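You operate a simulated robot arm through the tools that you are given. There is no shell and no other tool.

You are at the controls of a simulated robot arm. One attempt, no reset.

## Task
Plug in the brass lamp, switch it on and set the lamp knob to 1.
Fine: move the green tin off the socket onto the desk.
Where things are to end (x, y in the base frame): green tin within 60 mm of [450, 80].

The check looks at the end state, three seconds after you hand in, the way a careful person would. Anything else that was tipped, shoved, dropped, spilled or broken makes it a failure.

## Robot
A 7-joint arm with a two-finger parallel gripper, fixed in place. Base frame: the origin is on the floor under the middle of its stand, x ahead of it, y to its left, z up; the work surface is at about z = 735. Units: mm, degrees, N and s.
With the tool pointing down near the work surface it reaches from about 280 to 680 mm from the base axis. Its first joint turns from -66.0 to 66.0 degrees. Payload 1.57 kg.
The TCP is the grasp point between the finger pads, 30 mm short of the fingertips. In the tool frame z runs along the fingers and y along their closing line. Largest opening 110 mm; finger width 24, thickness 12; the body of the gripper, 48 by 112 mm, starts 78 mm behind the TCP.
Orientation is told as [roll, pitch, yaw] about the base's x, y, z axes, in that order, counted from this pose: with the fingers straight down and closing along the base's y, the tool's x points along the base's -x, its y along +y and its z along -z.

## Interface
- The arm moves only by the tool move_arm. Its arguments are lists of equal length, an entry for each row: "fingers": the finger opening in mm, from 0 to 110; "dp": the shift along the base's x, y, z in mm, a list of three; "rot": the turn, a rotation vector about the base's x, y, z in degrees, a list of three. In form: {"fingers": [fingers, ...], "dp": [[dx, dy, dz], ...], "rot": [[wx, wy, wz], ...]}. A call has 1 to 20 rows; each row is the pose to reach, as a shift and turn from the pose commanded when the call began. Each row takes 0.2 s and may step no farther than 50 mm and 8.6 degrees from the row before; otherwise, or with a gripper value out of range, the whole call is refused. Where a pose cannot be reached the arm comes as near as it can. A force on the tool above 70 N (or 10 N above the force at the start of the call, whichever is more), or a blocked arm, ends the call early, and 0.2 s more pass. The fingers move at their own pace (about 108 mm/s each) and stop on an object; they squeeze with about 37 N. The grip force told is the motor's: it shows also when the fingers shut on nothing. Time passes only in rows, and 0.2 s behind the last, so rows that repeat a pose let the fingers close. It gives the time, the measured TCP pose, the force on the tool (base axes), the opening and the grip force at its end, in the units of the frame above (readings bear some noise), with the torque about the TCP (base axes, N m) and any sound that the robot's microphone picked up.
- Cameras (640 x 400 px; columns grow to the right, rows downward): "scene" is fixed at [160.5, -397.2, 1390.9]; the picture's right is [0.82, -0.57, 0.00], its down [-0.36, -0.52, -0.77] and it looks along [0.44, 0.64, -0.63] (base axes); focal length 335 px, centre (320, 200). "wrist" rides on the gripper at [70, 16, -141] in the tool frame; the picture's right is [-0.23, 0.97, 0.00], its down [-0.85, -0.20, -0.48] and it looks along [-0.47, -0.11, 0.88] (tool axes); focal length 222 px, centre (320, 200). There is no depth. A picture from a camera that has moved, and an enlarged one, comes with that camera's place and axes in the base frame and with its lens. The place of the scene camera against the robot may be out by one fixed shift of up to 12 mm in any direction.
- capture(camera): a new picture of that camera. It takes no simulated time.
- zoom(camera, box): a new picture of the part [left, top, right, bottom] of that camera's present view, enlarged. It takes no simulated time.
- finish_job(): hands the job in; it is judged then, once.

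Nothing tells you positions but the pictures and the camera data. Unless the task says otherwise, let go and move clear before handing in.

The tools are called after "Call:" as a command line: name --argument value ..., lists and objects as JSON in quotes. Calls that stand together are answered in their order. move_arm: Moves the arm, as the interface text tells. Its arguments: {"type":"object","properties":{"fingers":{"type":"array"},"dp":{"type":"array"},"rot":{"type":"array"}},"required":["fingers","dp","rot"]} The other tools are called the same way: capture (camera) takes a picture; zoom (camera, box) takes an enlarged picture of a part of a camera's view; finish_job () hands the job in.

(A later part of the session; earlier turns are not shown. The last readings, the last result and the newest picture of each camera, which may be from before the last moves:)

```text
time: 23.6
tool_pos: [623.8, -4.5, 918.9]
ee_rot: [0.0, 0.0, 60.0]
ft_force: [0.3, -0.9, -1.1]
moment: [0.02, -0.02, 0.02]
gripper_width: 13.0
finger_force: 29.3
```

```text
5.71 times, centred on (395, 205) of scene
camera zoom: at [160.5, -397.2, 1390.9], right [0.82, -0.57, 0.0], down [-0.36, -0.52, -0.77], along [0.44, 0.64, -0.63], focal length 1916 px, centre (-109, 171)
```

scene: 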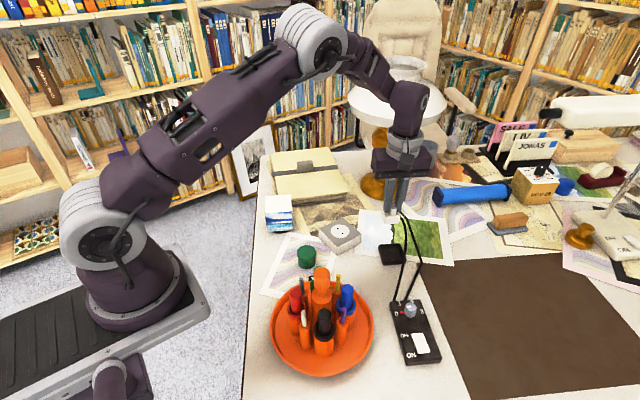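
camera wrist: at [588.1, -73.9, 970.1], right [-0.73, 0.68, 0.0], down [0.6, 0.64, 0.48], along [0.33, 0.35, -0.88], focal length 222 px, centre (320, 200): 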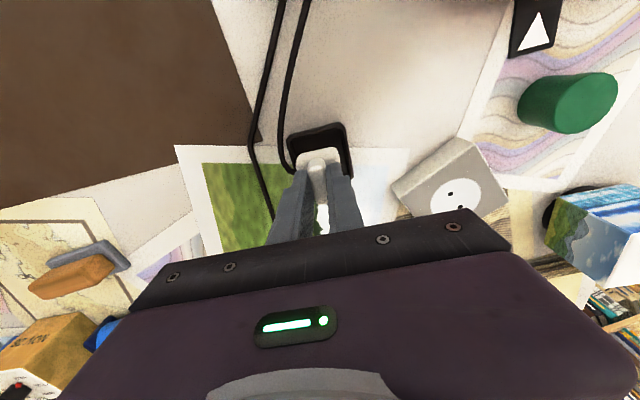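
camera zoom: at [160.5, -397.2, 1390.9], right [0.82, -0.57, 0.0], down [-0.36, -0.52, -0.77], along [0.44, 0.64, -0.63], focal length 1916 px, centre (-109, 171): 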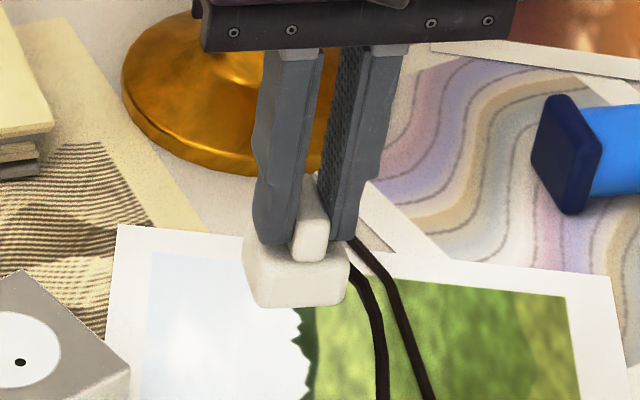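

Call:
zoom --camera "scene" --box '[382, 200, 412, 230]'

Call:
zoom --camera "scene" --box '[370, 235, 410, 275]'

Call:
zoom --camera "wrist" --box '[240, 80, 400, 200]'

```text
13.33 times, centred on (397, 215) of scene
camera zoom: at [160.5, -397.2, 1390.9], right [0.82, -0.57, 0.0], down [-0.36, -0.52, -0.77], along [0.44, 0.64, -0.63], focal length 4470 px, centre (-707, 0)
```

zoom: 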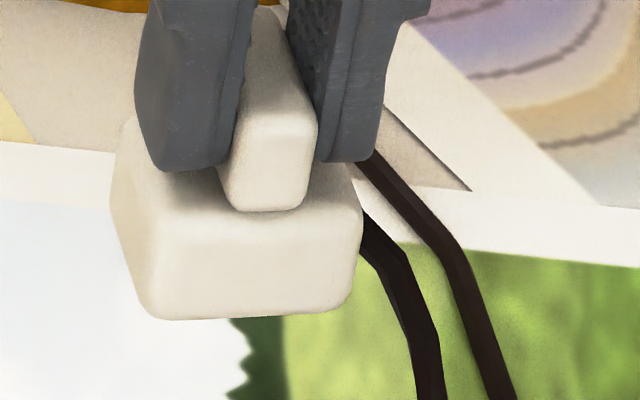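

```text
10.00 times, centred on (390, 255) of scene
camera zoom: at [160.5, -397.2, 1390.9], right [0.82, -0.57, 0.0], down [-0.36, -0.52, -0.77], along [0.44, 0.64, -0.63], focal length 3353 px, centre (-380, -350)
```

zoom: 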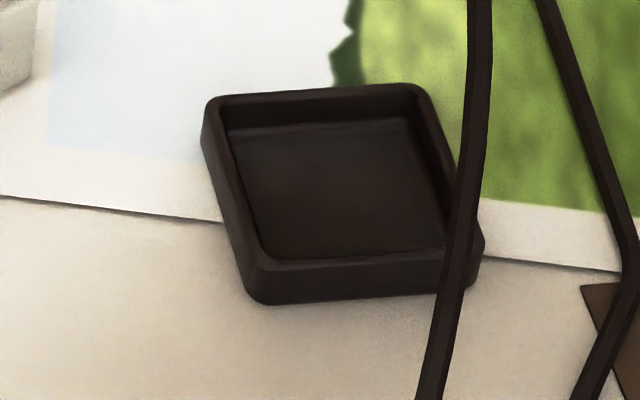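

```text
3.33 times, centred on (320, 140) of wrist
camera zoom: at [573.4, -58.5, 1060.2], right [-0.73, 0.68, 0.0], down [0.6, 0.64, 0.48], along [0.33, 0.35, -0.88], focal length 740 px, centre (320, 400)
```

zoom: 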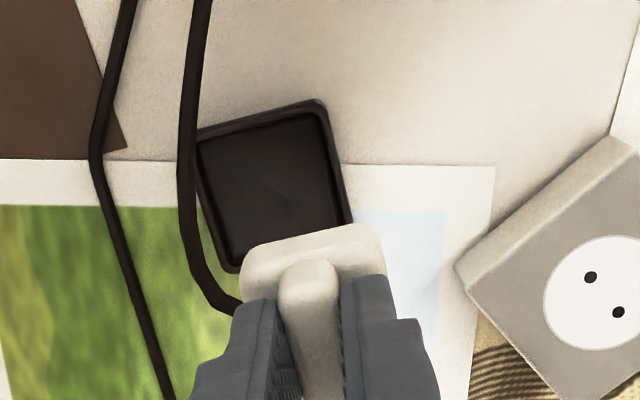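

I can't see the pins from above. I'll bring the plug nearer the robot and tilt it so the scene camera can see its underside.

Call:
move_arm --fingers '[4, 4, 4, 4, 4, 4, 4, 4, 4, 4, 4]' --dp '[[-36, -6, 20], [-72, -12, 41], [-108, -18, 61], [-143, -24, 81], [-143, -24, 81], [-143, -24, 81], [-143, -24, 81], [-143, -24, 81], [-143, -24, 81], [-143, -24, 81], [-143, -24, 81]]' --rot '[[0, 0, 0], [0, 0, 0], [0, 0, 0], [0, 0, 0], [-5.6, 4.9, 0], [-11.3, 9.9, 0], [-17, 14.8, 0], [-22.6, 19.7, 0], [-28.3, 24.6, 0], [-34, 29.6, 0], [-34, 29.6, 0]]'

Call:
capture --camera "scene"

```text
time: 26.0
tool_pos: [480.2, -27.8, 999.5]
ee_rot: [11.0, 44.1, 64.4]
ft_force: [0.1, 0.0, -1.4]
moment: [0.03, 0.01, 0.03]
gripper_width: 13.0
finger_force: 30.2
```

```text
taken
```

scene: 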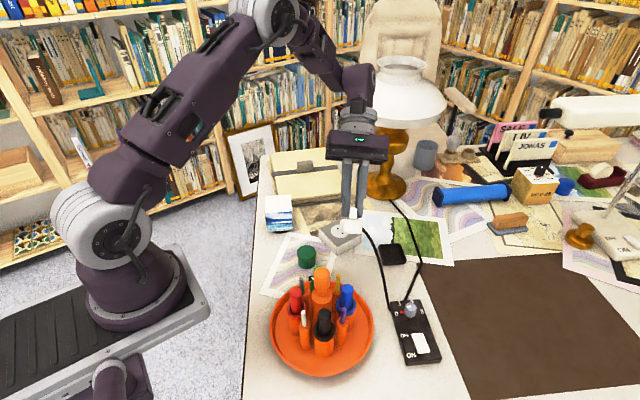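

Call:
zoom --camera "scene" --box '[335, 205, 375, 245]'

```text
10.00 times, centred on (355, 225) of scene
camera zoom: at [160.5, -397.2, 1390.9], right [0.82, -0.57, 0.0], down [-0.36, -0.52, -0.77], along [0.44, 0.64, -0.63], focal length 3353 px, centre (-30, -50)
```

zoom: 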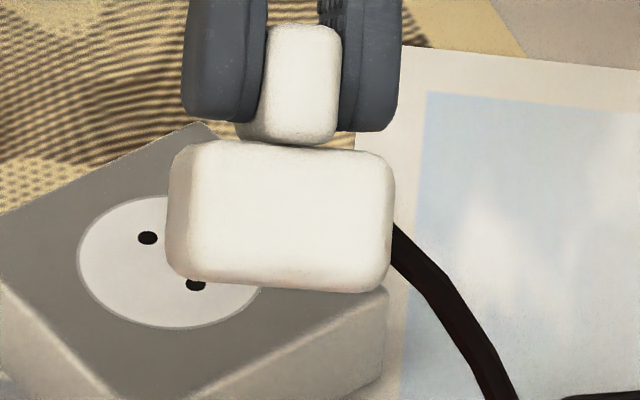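

No pins show in this near side-on view. I'll tilt further to see the underside.

Call:
move_arm --fingers '[4, 4, 4, 4, 4]' --dp '[[0, 0, 10], [0, 0, 20], [0, 0, 30], [0, 0, 40], [0, 0, 40]]' --rot '[[-5.6, 4.9, 0], [-11.3, 9.9, 0], [-17, 14.8, 0], [-20.8, 18, 0], [-20.8, 18, 0]]'

Call:
capture --camera "scene"

Call:
zoom --camera "scene" --box '[325, 190, 385, 240]'

```text
time: 27.2
tool_pos: [480.9, -28.1, 1038.5]
ee_rot: [31.3, 69.6, 81.9]
ft_force: [-0.2, -0.3, -0.2]
moment: [0.01, -0.03, -0.02]
gripper_width: 12.9
finger_force: 29.7
```

```text
taken
```

scene: 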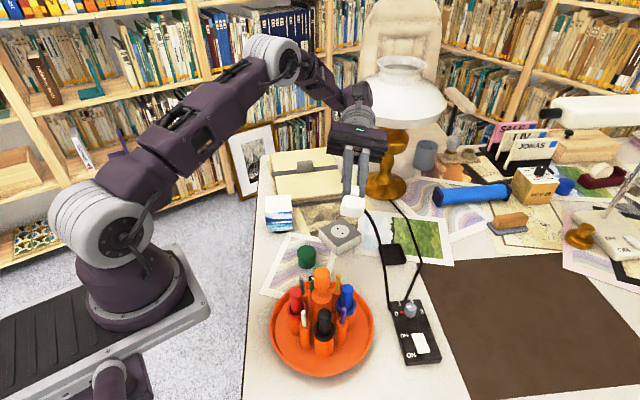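

```text
8.00 times, centred on (355, 215) of scene
camera zoom: at [160.5, -397.2, 1390.9], right [0.82, -0.57, 0.0], down [-0.36, -0.52, -0.77], along [0.44, 0.64, -0.63], focal length 2682 px, centre (40, 80)
```

zoom: 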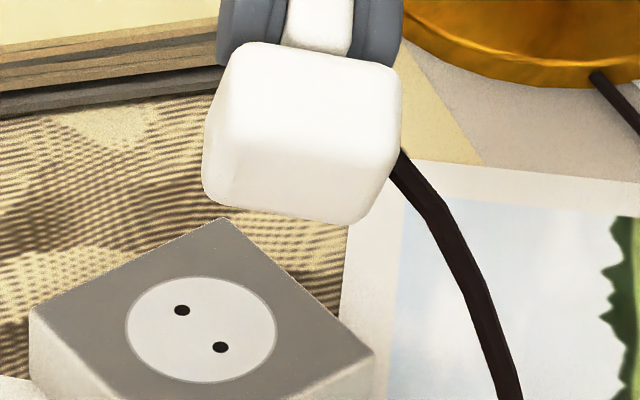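

The plug has no protruding pins; its underside is flat. With the cord leaving perpendicular to the fin, the fin should lie along the socket's hole line (base y), which is tool yaw 90. I'll level the tool again by reversing the tilts.

Call:
move_arm --fingers '[4, 4, 4, 4, 4]' --dp '[[0, 0, 0], [0, 0, 0], [0, 0, 0], [0, 0, 0], [0, 0, 0]]' --rot '[[5.6, -4.9, 0], [11.3, -9.8, 0], [17, -14.7, 0], [20.8, -18, 0], [20.8, -18, 0]]'

Call:
move_arm --fingers '[4, 4, 4, 4, 4, 4, 4]' --dp '[[0, 0, -10], [0, 0, -20], [0, 0, -30], [0, 0, -40], [0, 0, -50], [0, 0, -60], [0, 0, -60]]' --rot '[[5.6, -4.9, 0], [11.3, -9.8, 0], [17, -14.8, 0], [22.6, -19.7, 0], [28.3, -24.6, 0], [34, -29.6, 0], [34, -29.6, 0]]'

Call:
capture --camera "wrist"

```text
time: 28.4
tool_pos: [480.2, -28.6, 1040.3]
ee_rot: [10.8, 44.0, 64.4]
ft_force: [0.2, -1.2, -1.0]
moment: [0.02, -0.03, 0.01]
gripper_width: 13.2
finger_force: 29.6
```

```text
time: 30.0
tool_pos: [479.5, -28.2, 978.2]
ee_rot: [0.0, -0.1, 60.0]
ft_force: [-0.5, 0.1, -0.3]
moment: [0.01, -0.01, -0.01]
gripper_width: 13.3
finger_force: 29.6
```

```text
taken
camera wrist: at [429.8, -82.6, 1120.4], right [-0.73, 0.68, 0.0], down [0.6, 0.64, 0.48], along [0.33, 0.35, -0.88], focal length 222 px, centre (320, 200)
```

wrist: 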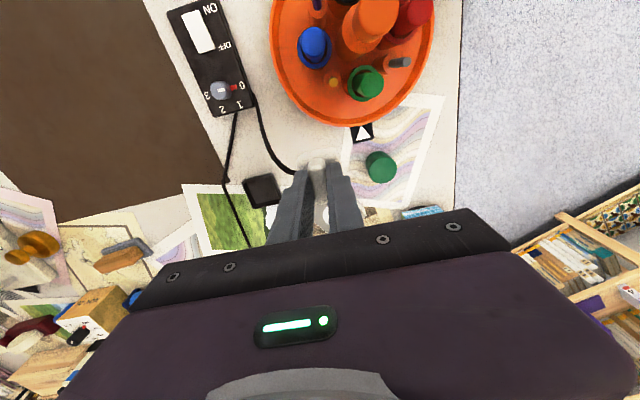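

The tool is level again at yaw 60. Next I'll turn to yaw 90 and go above the socket.

Call:
move_arm --fingers '[4, 4, 4, 4, 4, 4, 4]' --dp '[[16.6, 26.4, -5], [33.1, 52.8, -20], [49.7, 79.2, -40], [66.2, 105.6, -70], [82.8, 131.9, -100], [82.8, 131.9, -110], [82.8, 131.9, -110]]' --rot '[[0, 0, 6], [0, 0, 12], [0, 0, 18], [0, 0, 24], [0, 0, 30], [0, 0, 30], [0, 0, 30]]'

Call:
capture --camera "wrist"

Call:
capture --camera "scene"

```text
time: 31.6
tool_pos: [562.8, 102.3, 869.2]
ee_rot: [0.1, -0.1, 89.9]
ft_force: [0.6, -0.6, 0.1]
moment: [0.0, 0.03, 0.0]
gripper_width: 13.2
finger_force: 29.4
```

```text
taken
camera wrist: at [545.8, 31.8, 1011.0], right [-0.97, 0.23, 0.0], down [0.2, 0.86, 0.48], along [0.11, 0.47, -0.88], focal length 222 px, centre (320, 200)
```

wrist: 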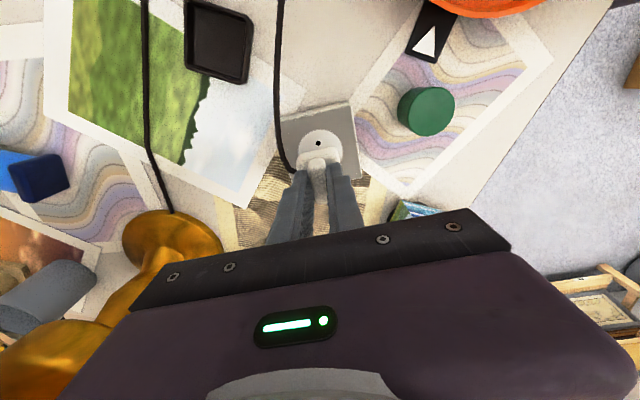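

```text
taken
```

scene: 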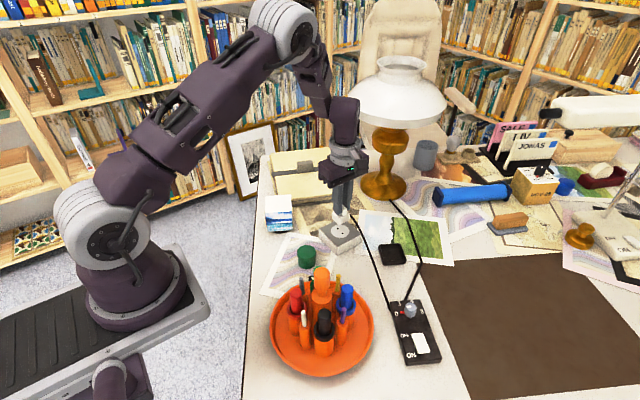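

Call:
zoom --camera "wrist" --box '[260, 90, 380, 190]'

Call:
zoom --camera "scene" --box '[305, 180, 385, 260]'

```text
4.00 times, centred on (320, 140) of wrist
camera zoom: at [545.8, 31.8, 1011.0], right [-0.97, 0.23, 0.0], down [0.2, 0.86, 0.48], along [0.11, 0.47, -0.88], focal length 888 px, centre (320, 440)
```

zoom: 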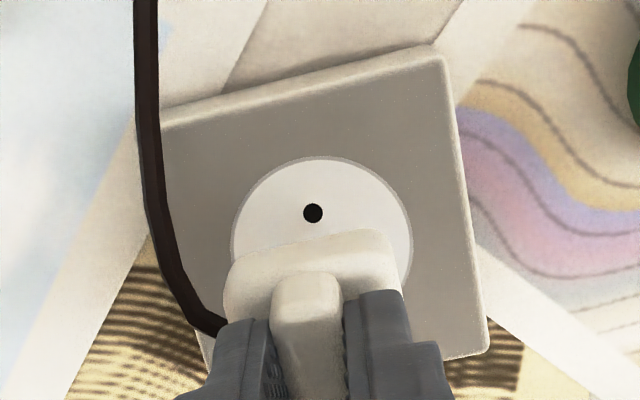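

```text
5.00 times, centred on (345, 220) of scene
camera zoom: at [160.5, -397.2, 1390.9], right [0.82, -0.57, 0.0], down [-0.36, -0.52, -0.77], along [0.44, 0.64, -0.63], focal length 1676 px, centre (195, 100)
```

zoom: 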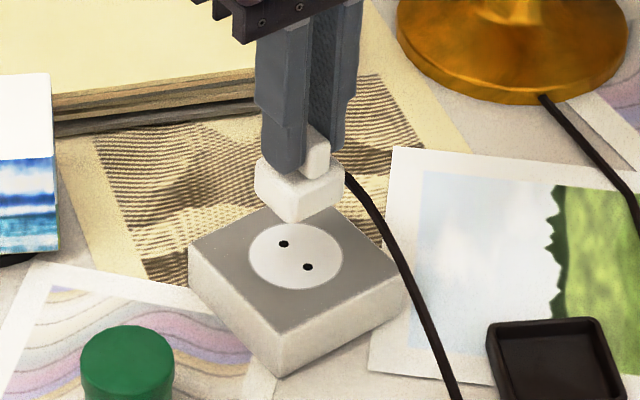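

The plug hangs squarely over the socket. I'll lower it to a few millimetres above the face and check the alignment again.

Call:
move_arm --fingers '[4, 4, 4, 4]' --dp '[[0.5, 0, -15], [0.5, 0, -28], [0.5, 0, -35], [0.5, 0, -35]]' --rot '[[0, 0, 0], [0, 0, 0], [0, 0, 0], [0, 0, 0]]'

Call:
zoom --camera "wrist" --box '[260, 90, 380, 190]'

Call:
zoom --camera "scene" --box '[315, 200, 375, 260]'

```text
time: 32.6
tool_pos: [561.8, 102.6, 834.0]
ee_rot: [0.0, 0.0, 90.0]
ft_force: [-0.4, 0.0, -1.5]
moment: [0.02, 0.0, 0.01]
gripper_width: 13.0
finger_force: 29.4
```

```text
4.00 times, centred on (320, 140) of wrist
camera zoom: at [545.8, 31.7, 976.1], right [-0.97, 0.23, 0.0], down [0.2, 0.85, 0.48], along [0.11, 0.47, -0.88], focal length 888 px, centre (320, 440)
```

zoom: 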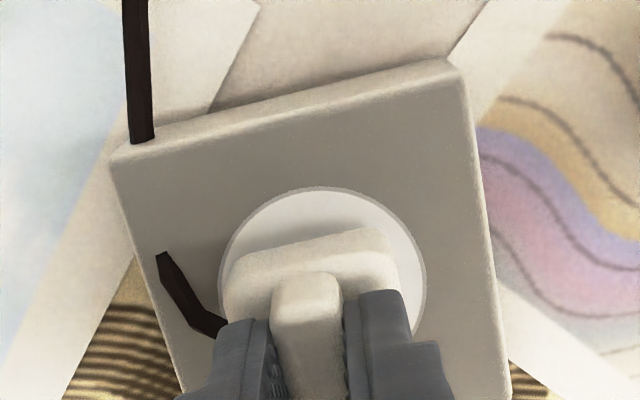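

```text
6.67 times, centred on (345, 230) of scene
camera zoom: at [160.5, -397.2, 1390.9], right [0.82, -0.57, 0.0], down [-0.36, -0.52, -0.77], along [0.44, 0.64, -0.63], focal length 2235 px, centre (153, 0)
```

zoom: 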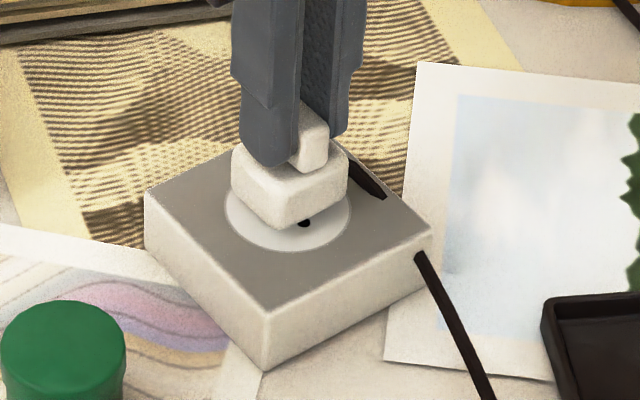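

The plug is roughly centred over the disc with a small gap left. I'll lower another 5 mm and look again.

Call:
move_arm --fingers '[4, 4, 4, 4]' --dp '[[0.3, 0, -2], [0.7, 0, -4], [0.7, 0, -5], [0.7, 0, -5]]' --rot '[[0, 0, 0], [0, 0, 0], [0, 0, 0], [0, 0, 0]]'

Call:
zoom --camera "wrist" --box '[280, 120, 360, 190]'

Call:
zoom --camera "scene" --box '[325, 210, 365, 250]'

```text
time: 33.6
tool_pos: [564.1, 102.4, 828.1]
ee_rot: [-0.1, 0.0, 90.0]
ft_force: [-0.1, -0.1, -1.1]
moment: [-0.02, 0.01, -0.02]
gripper_width: 12.9
finger_force: 29.8
```

```text
5.71 times, centred on (320, 155) of wrist
camera zoom: at [547.5, 31.9, 970.8], right [-0.97, 0.23, 0.0], down [0.2, 0.85, 0.48], along [0.11, 0.47, -0.88], focal length 1269 px, centre (320, 457)
```

zoom: 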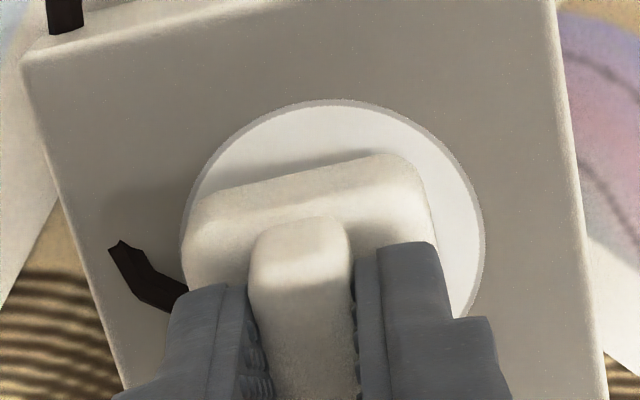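

```text
10.00 times, centred on (345, 230) of scene
camera zoom: at [160.5, -397.2, 1390.9], right [0.82, -0.57, 0.0], down [-0.36, -0.52, -0.77], along [0.44, 0.64, -0.63], focal length 3353 px, centre (70, -100)
```

zoom: 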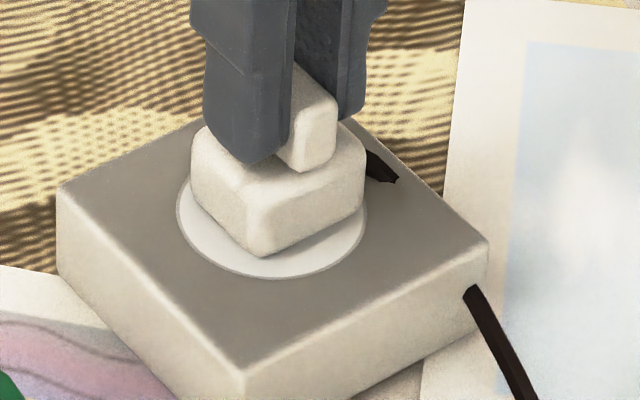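

The plug is aligned in x and a few millimetres above the face. I'll lower it gently until I feel contact or hear a click.

Call:
move_arm --fingers '[4, 4, 4, 4]' --dp '[[0, 0, -1], [0, 0, -2], [0, 0, -3], [0, 0, -3]]' --rot '[[0, 0, 0], [0, 0, 0], [0, 0, 0], [0, 0, 0]]'

```text
time: 34.6
tool_pos: [561.9, 103.0, 826.0]
ee_rot: [0.1, 0.1, 90.0]
ft_force: [-22.6, -4.6, 29.6]
moment: [-0.09, 0.51, 0.01]
gripper_width: 13.0
finger_force: 30.1
heard: snap
```

I heard a snap, so the plug appears to have seated, and there is now a sideways load on the tool. I'll look before releasing.

Call:
zoom --camera "wrist" --box '[280, 120, 360, 190]'

Call:
zoom --camera "scene" --box '[325, 210, 365, 250]'

Call:
capture --camera "scene"

```text
5.71 times, centred on (320, 155) of wrist
camera zoom: at [545.7, 31.7, 968.5], right [-0.97, 0.23, 0.0], down [0.2, 0.86, 0.48], along [0.11, 0.47, -0.88], focal length 1269 px, centre (320, 457)
```

zoom: 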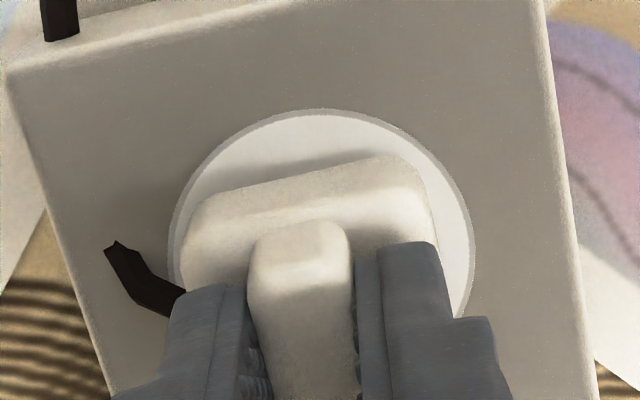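

```text
10.00 times, centred on (345, 230) of scene
camera zoom: at [159.5, -397.5, 1391.0], right [0.82, -0.57, 0.0], down [-0.36, -0.52, -0.77], along [0.44, 0.64, -0.63], focal length 3353 px, centre (70, -100)
```

zoom: 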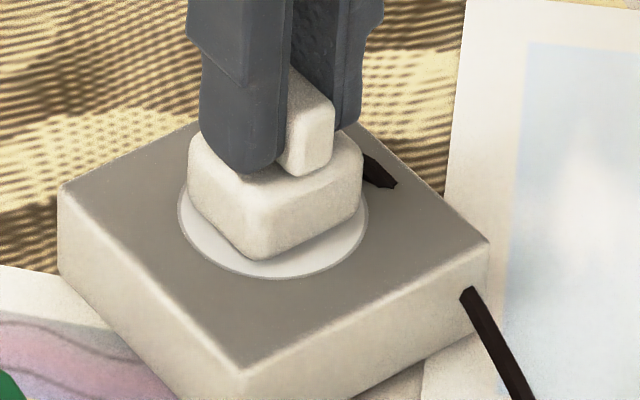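

```text
taken
```

scene: 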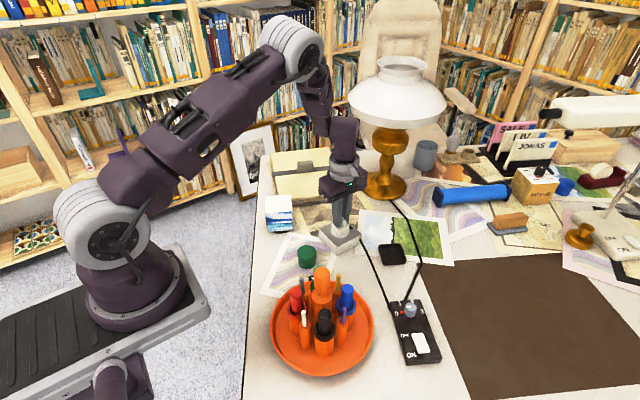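

Call:
move_arm --fingers '[4, 4]' --dp '[[-1.5, -0.3, 0], [-1.5, -0.3, 0]]' --rot '[[0, 0, 0], [0, 0, 0]]'

```text
time: 35.2
tool_pos: [561.7, 103.2, 826.6]
ee_rot: [0.0, -0.1, 90.0]
ft_force: [-11.8, -4.9, 10.4]
moment: [-0.31, 0.26, -0.02]
gripper_width: 13.1
finger_force: 30.3
```

Call:
move_arm --fingers '[4, 4]' --dp '[[-1, -0.5, 0], [-1, -0.5, 0]]' --rot '[[0, 0, 0], [0, 0, 0]]'

```text
time: 35.8
tool_pos: [562.2, 103.6, 826.1]
ee_rot: [-0.2, -0.2, 90.0]
ft_force: [0.8, 0.4, -1.1]
moment: [0.0, 0.01, -0.01]
gripper_width: 12.9
finger_force: 30.1
heard: snap
```

A second snap came and the forces dropped to zero. I need to see whether the plug is seated or came off.

Call:
zoom --camera "wrist" --box '[280, 120, 360, 190]'

Call:
zoom --camera "scene" --box '[325, 210, 365, 250]'

```text
5.71 times, centred on (320, 155) of wrist
camera zoom: at [545.1, 31.5, 968.4], right [-0.97, 0.23, 0.0], down [0.2, 0.85, 0.48], along [0.11, 0.47, -0.88], focal length 1269 px, centre (320, 457)
```

zoom: 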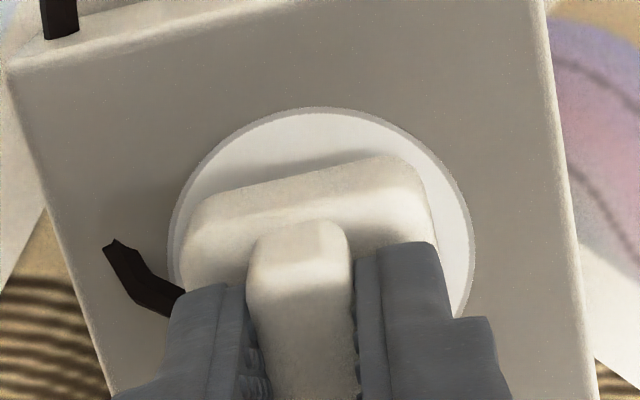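

```text
10.00 times, centred on (345, 230) of scene
camera zoom: at [160.5, -397.2, 1390.9], right [0.82, -0.57, 0.0], down [-0.36, -0.52, -0.77], along [0.44, 0.64, -0.63], focal length 3353 px, centre (70, -100)
```

zoom: 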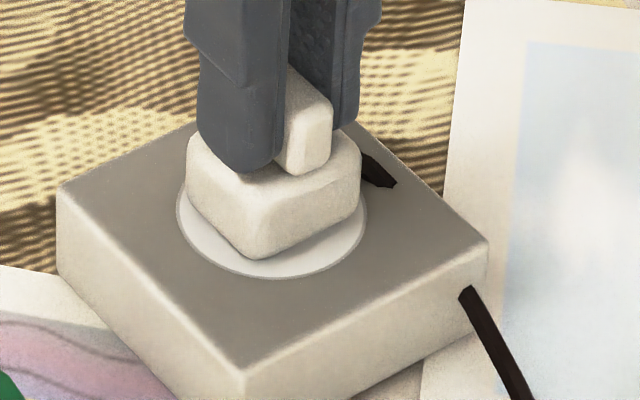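

Call:
move_arm --fingers '[4, 4, 4]' --dp '[[0, 0, -1], [0, 0, -2], [0, 0, -2]]' --rot '[[0, 0, 0], [0, 0, 0], [0, 0, 0]]'

```text
time: 36.6
tool_pos: [561.4, 103.7, 825.5]
ee_rot: [-0.2, -0.2, 90.0]
ft_force: [-4.0, -1.0, 29.3]
moment: [-0.02, 0.17, -0.01]
gripper_width: 13.0
finger_force: 30.1
```

Pressing gives firm contact around z 826. I'll ease up in small steps to test whether the socket is holding the plug.

Call:
move_arm --fingers '[4, 4]' --dp '[[0, 0, 1.5], [0, 0, 2]]' --rot '[[0, 0, 0], [0, 0, 0]]'

Call:
move_arm --fingers '[4, 4]' --dp '[[0, 0, 0.6], [0, 0, 0.6]]' --rot '[[0, 0, 0], [0, 0, 0]]'

```text
time: 37.2
tool_pos: [559.6, 102.3, 825.4]
ee_rot: [0.1, -0.1, 90.0]
ft_force: [0.6, 0.1, 0.3]
moment: [0.02, -0.04, 0.01]
gripper_width: 13.0
finger_force: 29.9
```

```text
time: 37.8
tool_pos: [562.5, 102.5, 826.8]
ee_rot: [-0.1, 0.0, 90.0]
ft_force: [-0.2, -0.2, -0.7]
moment: [0.01, -0.06, -0.02]
gripper_width: 13.0
finger_force: 29.6
```

Call:
move_arm --fingers '[4, 4]' --dp '[[0, 0, 0.7], [0, 0, 0.7]]' --rot '[[0, 0, 0], [0, 0, 0]]'

Call:
zoom --camera "wrist" --box '[280, 120, 360, 190]'

Call:
zoom --camera "scene" --box '[325, 210, 365, 250]'

```text
time: 38.4
tool_pos: [562.0, 102.2, 828.8]
ee_rot: [0.0, 0.0, 90.1]
ft_force: [-0.1, -0.2, -1.8]
moment: [0.02, -0.01, -0.03]
gripper_width: 13.1
finger_force: 30.4
```

```text
5.71 times, centred on (320, 155) of wrist
camera zoom: at [544.6, 31.2, 969.8], right [-0.97, 0.23, 0.0], down [0.2, 0.85, 0.48], along [0.11, 0.47, -0.88], focal length 1269 px, centre (320, 457)
```

zoom: 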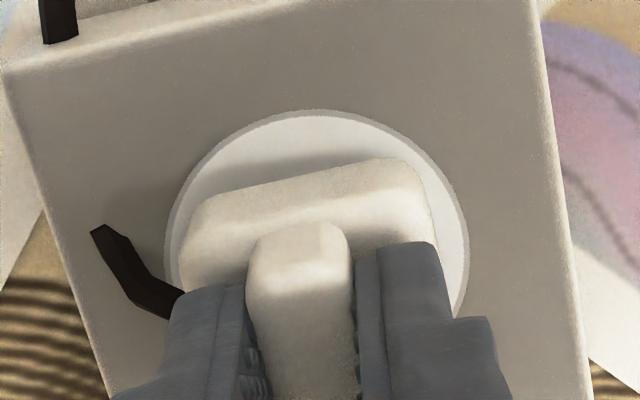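

```text
10.00 times, centred on (345, 230) of scene
camera zoom: at [160.5, -397.2, 1390.9], right [0.82, -0.57, 0.0], down [-0.36, -0.52, -0.77], along [0.44, 0.64, -0.63], focal length 3353 px, centre (70, -100)
```

zoom: 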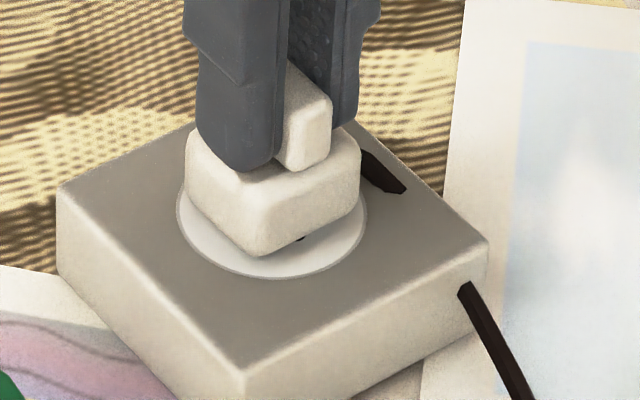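

The plug lifted freely, so the second snap was it coming loose when I shifted sideways. I'll re-centre it over the disc and lower again in fine steps, reading forces and sound.

Call:
move_arm --fingers '[4, 4, 4]' --dp '[[0, 0, 2], [1.8, 0.5, 2], [1.8, 0.5, 2]]' --rot '[[0, 0, 0], [0, 0, 0], [0, 0, 0]]'

Call:
zoom --camera "wrist" --box '[280, 120, 360, 190]'

Call:
zoom --camera "scene" --box '[325, 210, 365, 250]'

```text
time: 39.2
tool_pos: [562.8, 102.4, 830.1]
ee_rot: [0.0, 0.1, 90.0]
ft_force: [0.3, 0.4, -0.6]
moment: [0.0, 0.01, 0.04]
gripper_width: 13.1
finger_force: 29.9
```

```text
5.71 times, centred on (320, 155) of wrist
camera zoom: at [546.3, 31.9, 971.6], right [-0.97, 0.23, 0.0], down [0.2, 0.85, 0.48], along [0.11, 0.47, -0.88], focal length 1269 px, centre (320, 457)
```

zoom: 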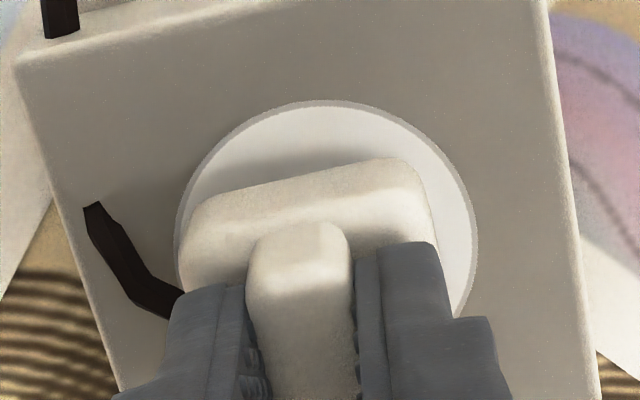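

```text
10.00 times, centred on (345, 230) of scene
camera zoom: at [160.5, -397.2, 1390.9], right [0.82, -0.57, 0.0], down [-0.36, -0.52, -0.77], along [0.44, 0.64, -0.63], focal length 3353 px, centre (70, -100)
```

zoom: 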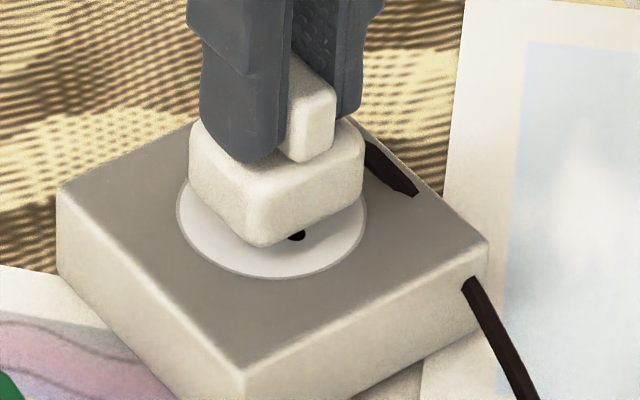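

Call:
move_arm --fingers '[4, 4, 4]' --dp '[[0.7, 0.3, -1], [0.7, 0.3, -2], [0.7, 0.3, -2]]' --rot '[[0, 0, 0], [0, 0, 0], [0, 0, 0]]'

Call:
move_arm --fingers '[4, 4]' --dp '[[0, 0, -0.7], [0, 0, -0.7]]' --rot '[[0, 0, 0], [0, 0, 0]]'

```text
time: 40.0
tool_pos: [562.5, 103.6, 828.6]
ee_rot: [0.0, 0.0, 90.0]
ft_force: [0.0, 0.1, -1.0]
moment: [-0.01, 0.02, -0.02]
gripper_width: 13.2
finger_force: 30.0
```

```text
time: 40.6
tool_pos: [563.3, 102.1, 826.8]
ee_rot: [0.1, -0.1, 90.0]
ft_force: [-1.0, 0.2, 0.7]
moment: [0.03, 0.01, -0.01]
gripper_width: 13.1
finger_force: 30.0
```

Call:
move_arm --fingers '[4, 4]' --dp '[[0, 0, -0.6], [0, 0, -0.6]]' --rot '[[0, 0, 0], [0, 0, 0]]'

```text
time: 41.2
tool_pos: [563.0, 102.9, 827.2]
ee_rot: [0.0, 0.0, 90.0]
ft_force: [-0.3, 0.3, 0.0]
moment: [0.02, 0.0, 0.0]
gripper_width: 13.3
finger_force: 30.0
```

Call:
move_arm --fingers '[4, 4]' --dp '[[0, 0, -0.6], [0, 0, -0.6]]' --rot '[[0, 0, 0], [0, 0, 0]]'

```text
time: 41.8
tool_pos: [564.0, 102.2, 825.4]
ee_rot: [0.0, 0.1, 90.1]
ft_force: [0.9, 0.6, -1.3]
moment: [-0.02, 0.0, 0.0]
gripper_width: 12.9
finger_force: 29.8
```

Call:
move_arm --fingers '[4, 4]' --dp '[[0, 0, -0.6], [0, 0, -0.6]]' --rot '[[0, 0, 0], [0, 0, 0]]'

```text
time: 42.4
tool_pos: [563.8, 103.1, 825.7]
ee_rot: [0.0, 0.0, 90.0]
ft_force: [-0.2, 0.0, 2.8]
moment: [0.02, 0.08, -0.02]
gripper_width: 13.4
finger_force: 30.1
```

Call:
move_arm --fingers '[4, 4]' --dp '[[0, 0, -0.4], [0, 0, -0.4]]' --rot '[[0, 0, 0], [0, 0, 0]]'

Call:
zoom --camera "wrist" --box '[280, 120, 360, 190]'

Call:
zoom --camera "scene" --box '[325, 210, 365, 250]'

```text
time: 43.0
tool_pos: [563.9, 104.0, 825.8]
ee_rot: [-0.2, 0.0, 90.1]
ft_force: [0.6, 1.4, 7.9]
moment: [0.11, 0.02, 0.0]
gripper_width: 13.4
finger_force: 29.8
```

```text
5.71 times, centred on (320, 155) of wrist
camera zoom: at [546.8, 31.9, 967.0], right [-0.97, 0.23, 0.0], down [0.2, 0.85, 0.48], along [0.11, 0.47, -0.88], focal length 1269 px, centre (320, 457)
```

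zoom: 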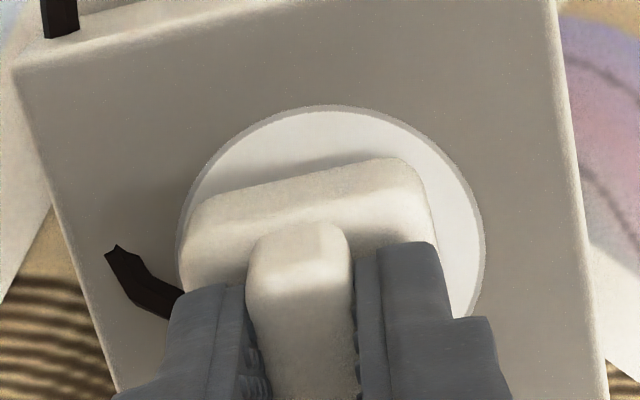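

```text
10.00 times, centred on (345, 230) of scene
camera zoom: at [160.4, -397.2, 1390.9], right [0.82, -0.57, 0.0], down [-0.36, -0.52, -0.77], along [0.44, 0.64, -0.63], focal length 3353 px, centre (70, -100)
```

zoom: 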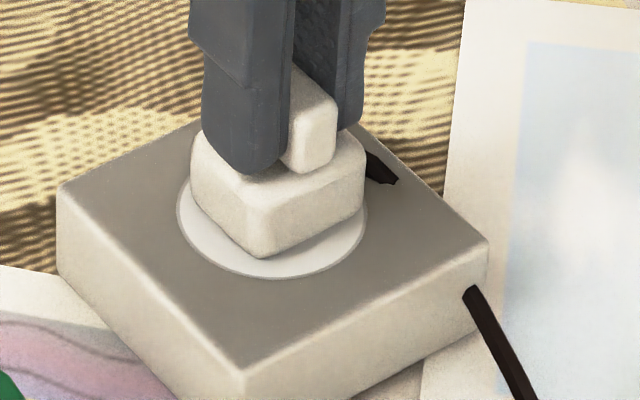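

There is light contact but no snap. Comparing the plug with the disc in both views, the plug sits about 2 mm too far in +y, so I'll lift slightly, shift -y and press again.

Call:
move_arm --fingers '[4, 4, 4, 4]' --dp '[[0, 0, 2], [0, -2.2, 2], [0, -2.2, 1], [0, -2.2, 1]]' --rot '[[0, 0, 0], [0, 0, 0], [0, 0, 0], [0, 0, 0]]'

Call:
zoom --camera "wrist" --box '[280, 120, 360, 190]'

Call:
zoom --camera "scene" --box '[325, 210, 365, 250]'

```text
time: 44.0
tool_pos: [563.3, 100.7, 826.1]
ee_rot: [-0.1, 0.0, 89.9]
ft_force: [0.4, 0.1, -0.7]
moment: [0.01, 0.0, -0.03]
gripper_width: 13.1
finger_force: 29.8
```

```text
5.71 times, centred on (320, 155) of wrist
camera zoom: at [547.2, 29.4, 967.7], right [-0.97, 0.23, 0.0], down [0.2, 0.85, 0.48], along [0.11, 0.47, -0.88], focal length 1269 px, centre (320, 457)
```

zoom: 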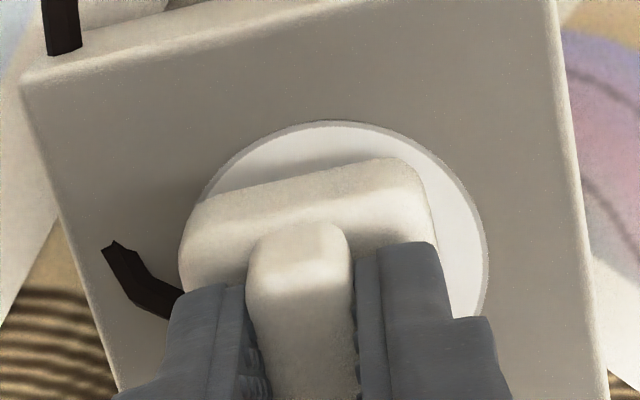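

```text
10.00 times, centred on (345, 230) of scene
camera zoom: at [160.5, -397.2, 1390.9], right [0.82, -0.57, 0.0], down [-0.36, -0.52, -0.77], along [0.44, 0.64, -0.63], focal length 3353 px, centre (70, -100)
```

zoom: 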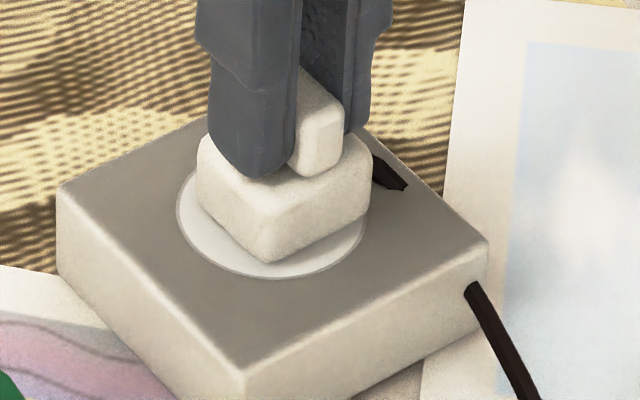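

Redoing the projection carefully, the plug is centred in the fingers but about 2.2 mm too far in +x relative to the disc, with y now good. I'll correct x and check.

Call:
move_arm --fingers '[4, 4, 4, 4]' --dp '[[0, 0, 1.5], [-1.2, 0, 1.5], [-2.3, 0, 1.5], [-2.3, 0, 1.5]]' --rot '[[0, 0, 0], [0, 0, 0], [0, 0, 0], [0, 0, 0]]'

Call:
zoom --camera "wrist" --box '[280, 120, 360, 190]'

Call:
zoom --camera "scene" --box '[325, 210, 365, 250]'

```text
time: 45.0
tool_pos: [561.8, 100.3, 828.5]
ee_rot: [0.0, -0.2, 90.1]
ft_force: [0.3, -1.1, -0.3]
moment: [-0.05, -0.02, 0.0]
gripper_width: 13.1
finger_force: 30.0
```

```text
5.71 times, centred on (320, 155) of wrist
camera zoom: at [544.8, 29.8, 969.5], right [-0.97, 0.23, 0.0], down [0.2, 0.85, 0.48], along [0.11, 0.47, -0.88], focal length 1269 px, centre (320, 457)
```

zoom: 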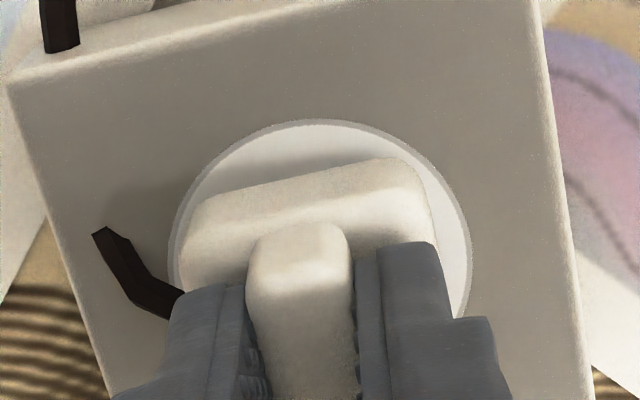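

```text
10.00 times, centred on (345, 230) of scene
camera zoom: at [160.5, -397.2, 1390.9], right [0.82, -0.57, 0.0], down [-0.36, -0.52, -0.77], along [0.44, 0.64, -0.63], focal length 3353 px, centre (70, -100)
```

zoom: 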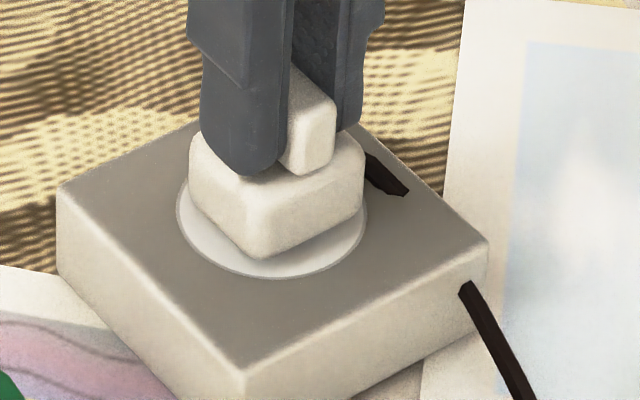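

Both views now agree the plug is within about 0.5 mm of centre. I'll lower and press in small steps.

Call:
move_arm --fingers '[4, 4, 4]' --dp '[[0, 0, -1], [0, 0, -2], [0, 0, -2]]' --rot '[[0, 0, 0], [0, 0, 0], [0, 0, 0]]'

Call:
move_arm --fingers '[4, 4]' --dp '[[0, 0, -0.6], [0, 0, -0.6]]' --rot '[[0, 0, 0], [0, 0, 0]]'

```text
time: 45.8
tool_pos: [560.4, 101.9, 825.6]
ee_rot: [0.0, 0.0, 90.1]
ft_force: [-1.2, 0.8, 2.7]
moment: [0.05, 0.02, -0.01]
gripper_width: 13.0
finger_force: 30.4
```

```text
time: 46.4
tool_pos: [561.5, 99.7, 825.7]
ee_rot: [-0.1, 0.0, 89.9]
ft_force: [-8.2, 0.8, 24.3]
moment: [0.06, 0.33, 0.03]
gripper_width: 13.1
finger_force: 29.8
```

Call:
move_arm --fingers '[4, 4]' --dp '[[0, 0, -0.4], [0, 0, -0.4]]' --rot '[[0, 0, 0], [0, 0, 0]]'

```text
time: 47.0
tool_pos: [562.2, 100.4, 824.3]
ee_rot: [-0.1, 0.0, 90.1]
ft_force: [-8.0, -1.1, 32.3]
moment: [-0.02, 0.3, -0.02]
gripper_width: 13.0
finger_force: 30.3
```

Call:
move_arm --fingers '[4, 4]' --dp '[[0, 0, -0.6], [0, 0, -0.6]]' --rot '[[0, 0, 0], [0, 0, 0]]'

Call:
zoom --camera "wrist" --box '[280, 120, 360, 190]'

```text
time: 47.6
tool_pos: [562.2, 100.4, 824.1]
ee_rot: [-0.3, 0.0, 90.0]
ft_force: [-4.6, -1.6, 38.8]
moment: [-0.06, 0.16, 0.03]
gripper_width: 13.2
finger_force: 29.6
```

```text
5.71 times, centred on (320, 155) of wrist
camera zoom: at [544.7, 29.8, 966.3], right [-0.97, 0.23, 0.0], down [0.2, 0.85, 0.48], along [0.11, 0.47, -0.88], focal length 1269 px, centre (320, 457)
```

zoom: 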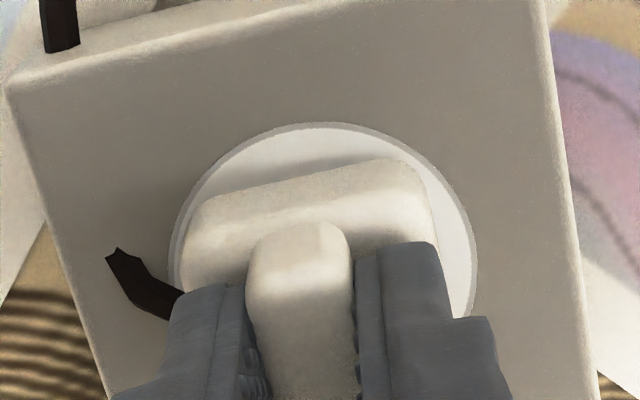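

There is no re-latch while pressing, so the socket may need the plug withdrawn and brought in fresh. I'll lift well clear and come down again now that it is centred.

Call:
move_arm --fingers '[4, 4, 4, 4, 4]' --dp '[[0, 0, 3], [0, 0, 20], [0, 0, 45], [0, 0, 65], [0, 0, 65]]' --rot '[[0, 0, 0], [0, 0, 0], [0, 0, 0], [0, 0, 0], [0, 0, 0]]'

Call:
zoom --camera "wrist" --box '[260, 90, 380, 190]'

Call:
zoom --camera "scene" --box '[315, 180, 375, 250]'

```text
time: 48.8
tool_pos: [562.2, 100.7, 887.1]
ee_rot: [0.0, 0.0, 90.0]
ft_force: [0.3, 0.2, -1.2]
moment: [-0.02, 0.02, 0.01]
gripper_width: 13.0
finger_force: 29.9
```

```text
4.00 times, centred on (320, 140) of wrist
camera zoom: at [544.5, 29.8, 1030.2], right [-0.97, 0.23, 0.0], down [0.2, 0.85, 0.48], along [0.11, 0.47, -0.88], focal length 888 px, centre (320, 440)
```

zoom: 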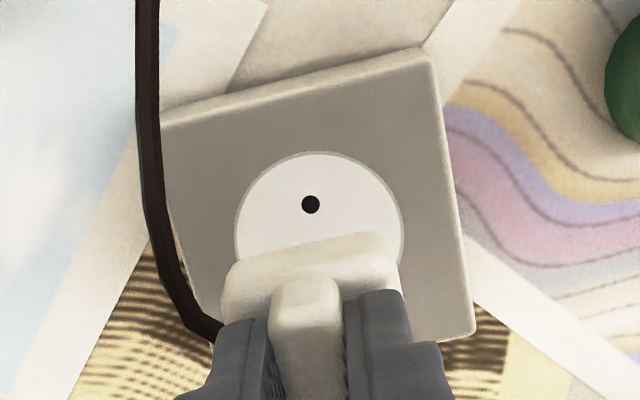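

```text
5.71 times, centred on (345, 215) of scene
camera zoom: at [160.5, -397.2, 1390.9], right [0.82, -0.57, 0.0], down [-0.36, -0.52, -0.77], along [0.44, 0.64, -0.63], focal length 1916 px, centre (177, 114)
```

zoom: 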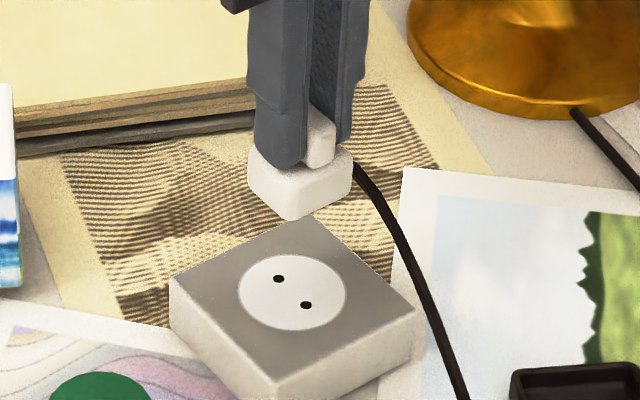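

The view confirms the alignment within about 0.5 mm. I'll nudge slightly and descend fresh, ready to release as soon as it snaps.

Call:
move_arm --fingers '[4, 4, 4, 4, 4, 4]' --dp '[[0.5, -0.2, -25], [0.5, -0.2, -48], [0.5, -0.2, -56], [0.5, -0.2, -59], [0.5, -0.2, -61], [0.5, -0.2, -62]]' --rot '[[0, 0, 0], [0, 0, 0], [0, 0, 0], [0, 0, 0], [0, 0, 0], [0, 0, 0]]'

```text
time: 50.2
tool_pos: [562.3, 99.7, 826.4]
ee_rot: [0.0, -0.1, 90.0]
ft_force: [-0.6, 0.3, -0.8]
moment: [0.02, -0.02, 0.0]
gripper_width: 13.1
finger_force: 30.1
```

Call:
move_arm --fingers '[4, 4]' --dp '[[0, 0, -0.8], [0, 0, -0.8]]' --rot '[[0, 0, 0], [0, 0, 0]]'

```text
time: 50.8
tool_pos: [562.4, 100.0, 825.7]
ee_rot: [0.0, 0.0, 90.0]
ft_force: [-0.3, -1.1, -0.6]
moment: [0.0, 0.01, 0.04]
gripper_width: 13.2
finger_force: 29.9
```

Call:
move_arm --fingers '[4, 4]' --dp '[[0, 0, -1], [0, 0, -1]]' --rot '[[0, 0, 0], [0, 0, 0]]'

```text
time: 51.4
tool_pos: [562.1, 101.0, 825.0]
ee_rot: [-0.2, -0.2, 90.0]
ft_force: [0.5, 2.4, 8.7]
moment: [0.25, 0.05, 0.02]
gripper_width: 13.0
finger_force: 29.8
```

Call:
move_arm --fingers '[4, 4]' --dp '[[0, 0, -1], [0, 0, -1]]' --rot '[[0, 0, 0], [0, 0, 0]]'

Call:
zoom --camera "scene" --box '[325, 210, 365, 250]'

```text
time: 52.0
tool_pos: [562.1, 101.4, 825.2]
ee_rot: [-0.1, -0.1, 90.0]
ft_force: [-0.5, 0.9, 23.2]
moment: [0.17, 0.06, -0.04]
gripper_width: 13.1
finger_force: 29.7
```

```text
10.00 times, centred on (345, 230) of scene
camera zoom: at [160.1, -397.3, 1390.9], right [0.82, -0.57, 0.0], down [-0.36, -0.52, -0.77], along [0.44, 0.64, -0.63], focal length 3353 px, centre (70, -100)
```

zoom: 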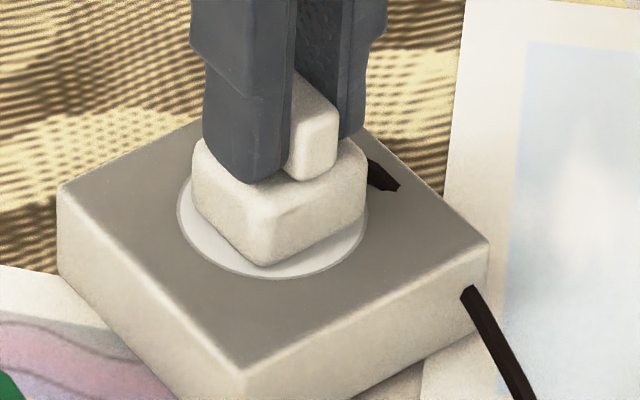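

Call:
zoom --camera "wrist" --box '[280, 120, 360, 190]'

Call:
capture --camera "scene"

```text
5.71 times, centred on (320, 155) of wrist
camera zoom: at [545.2, 29.6, 966.5], right [-0.97, 0.23, 0.0], down [0.2, 0.85, 0.48], along [0.11, 0.47, -0.88], focal length 1269 px, centre (320, 457)
```

zoom: 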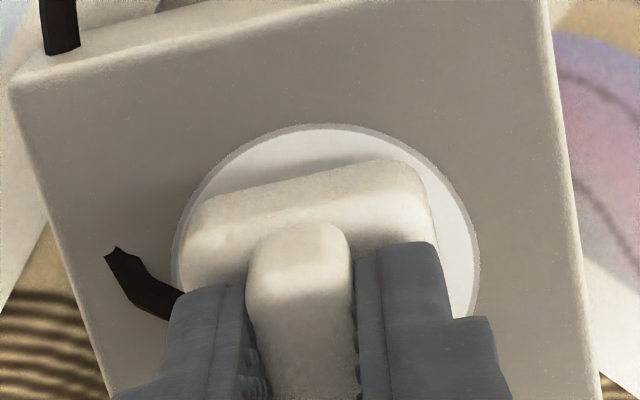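

```text
taken
```

scene: 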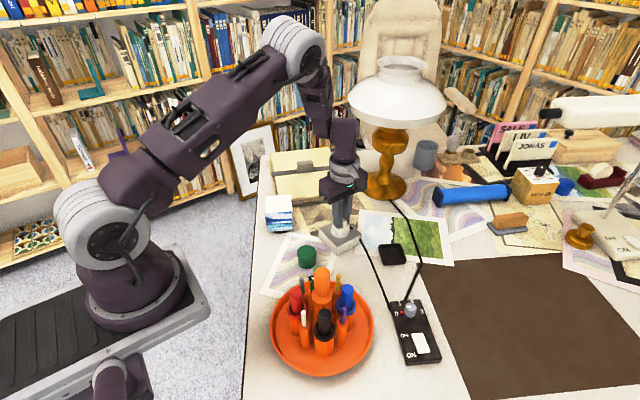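

Still no snap. I suspect the plug may be slightly tilted in the fingers, so I'll lift and inspect its attitude closely.

Call:
move_arm --fingers '[4, 4, 4, 4]' --dp '[[0, 0, 3], [0, 0, 20], [0, 0, 45], [0, 0, 45]]' --rot '[[0, 0, 0], [0, 0, 0], [0, 0, 0], [0, 0, 0]]'

Call:
zoom --camera "scene" --box '[333, 190, 363, 225]'

Call:
zoom --camera "wrist" --box '[290, 130, 350, 190]'

```text
time: 53.0
tool_pos: [561.0, 99.5, 867.7]
ee_rot: [-0.1, 0.1, 90.0]
ft_force: [-0.4, 0.5, -0.5]
moment: [0.0, 0.04, 0.03]
gripper_width: 13.1
finger_force: 30.6
```

```text
11.43 times, centred on (348, 208) of scene
camera zoom: at [160.5, -397.2, 1390.9], right [0.82, -0.57, 0.0], down [-0.36, -0.52, -0.77], along [0.44, 0.64, -0.63], focal length 3832 px, centre (0, 114)
```

zoom: 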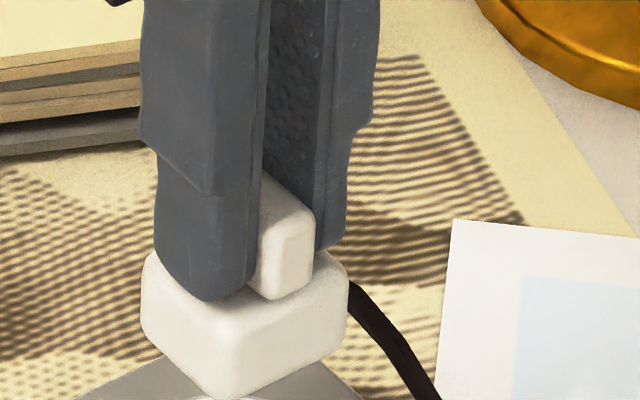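

```text
6.67 times, centred on (320, 160) of wrist
camera zoom: at [544.4, 28.5, 1009.2], right [-0.97, 0.23, 0.0], down [0.2, 0.85, 0.48], along [0.11, 0.47, -0.88], focal length 1481 px, centre (320, 467)
```

zoom: 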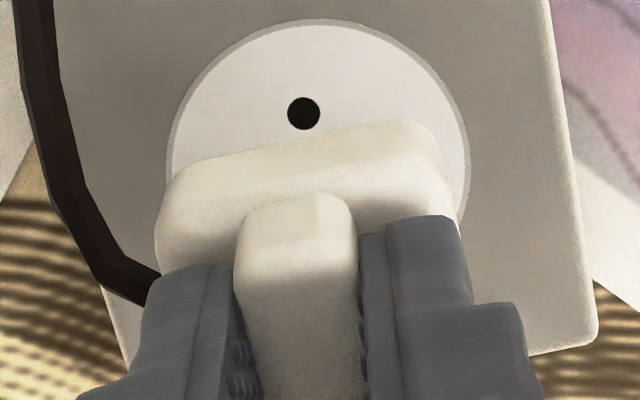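

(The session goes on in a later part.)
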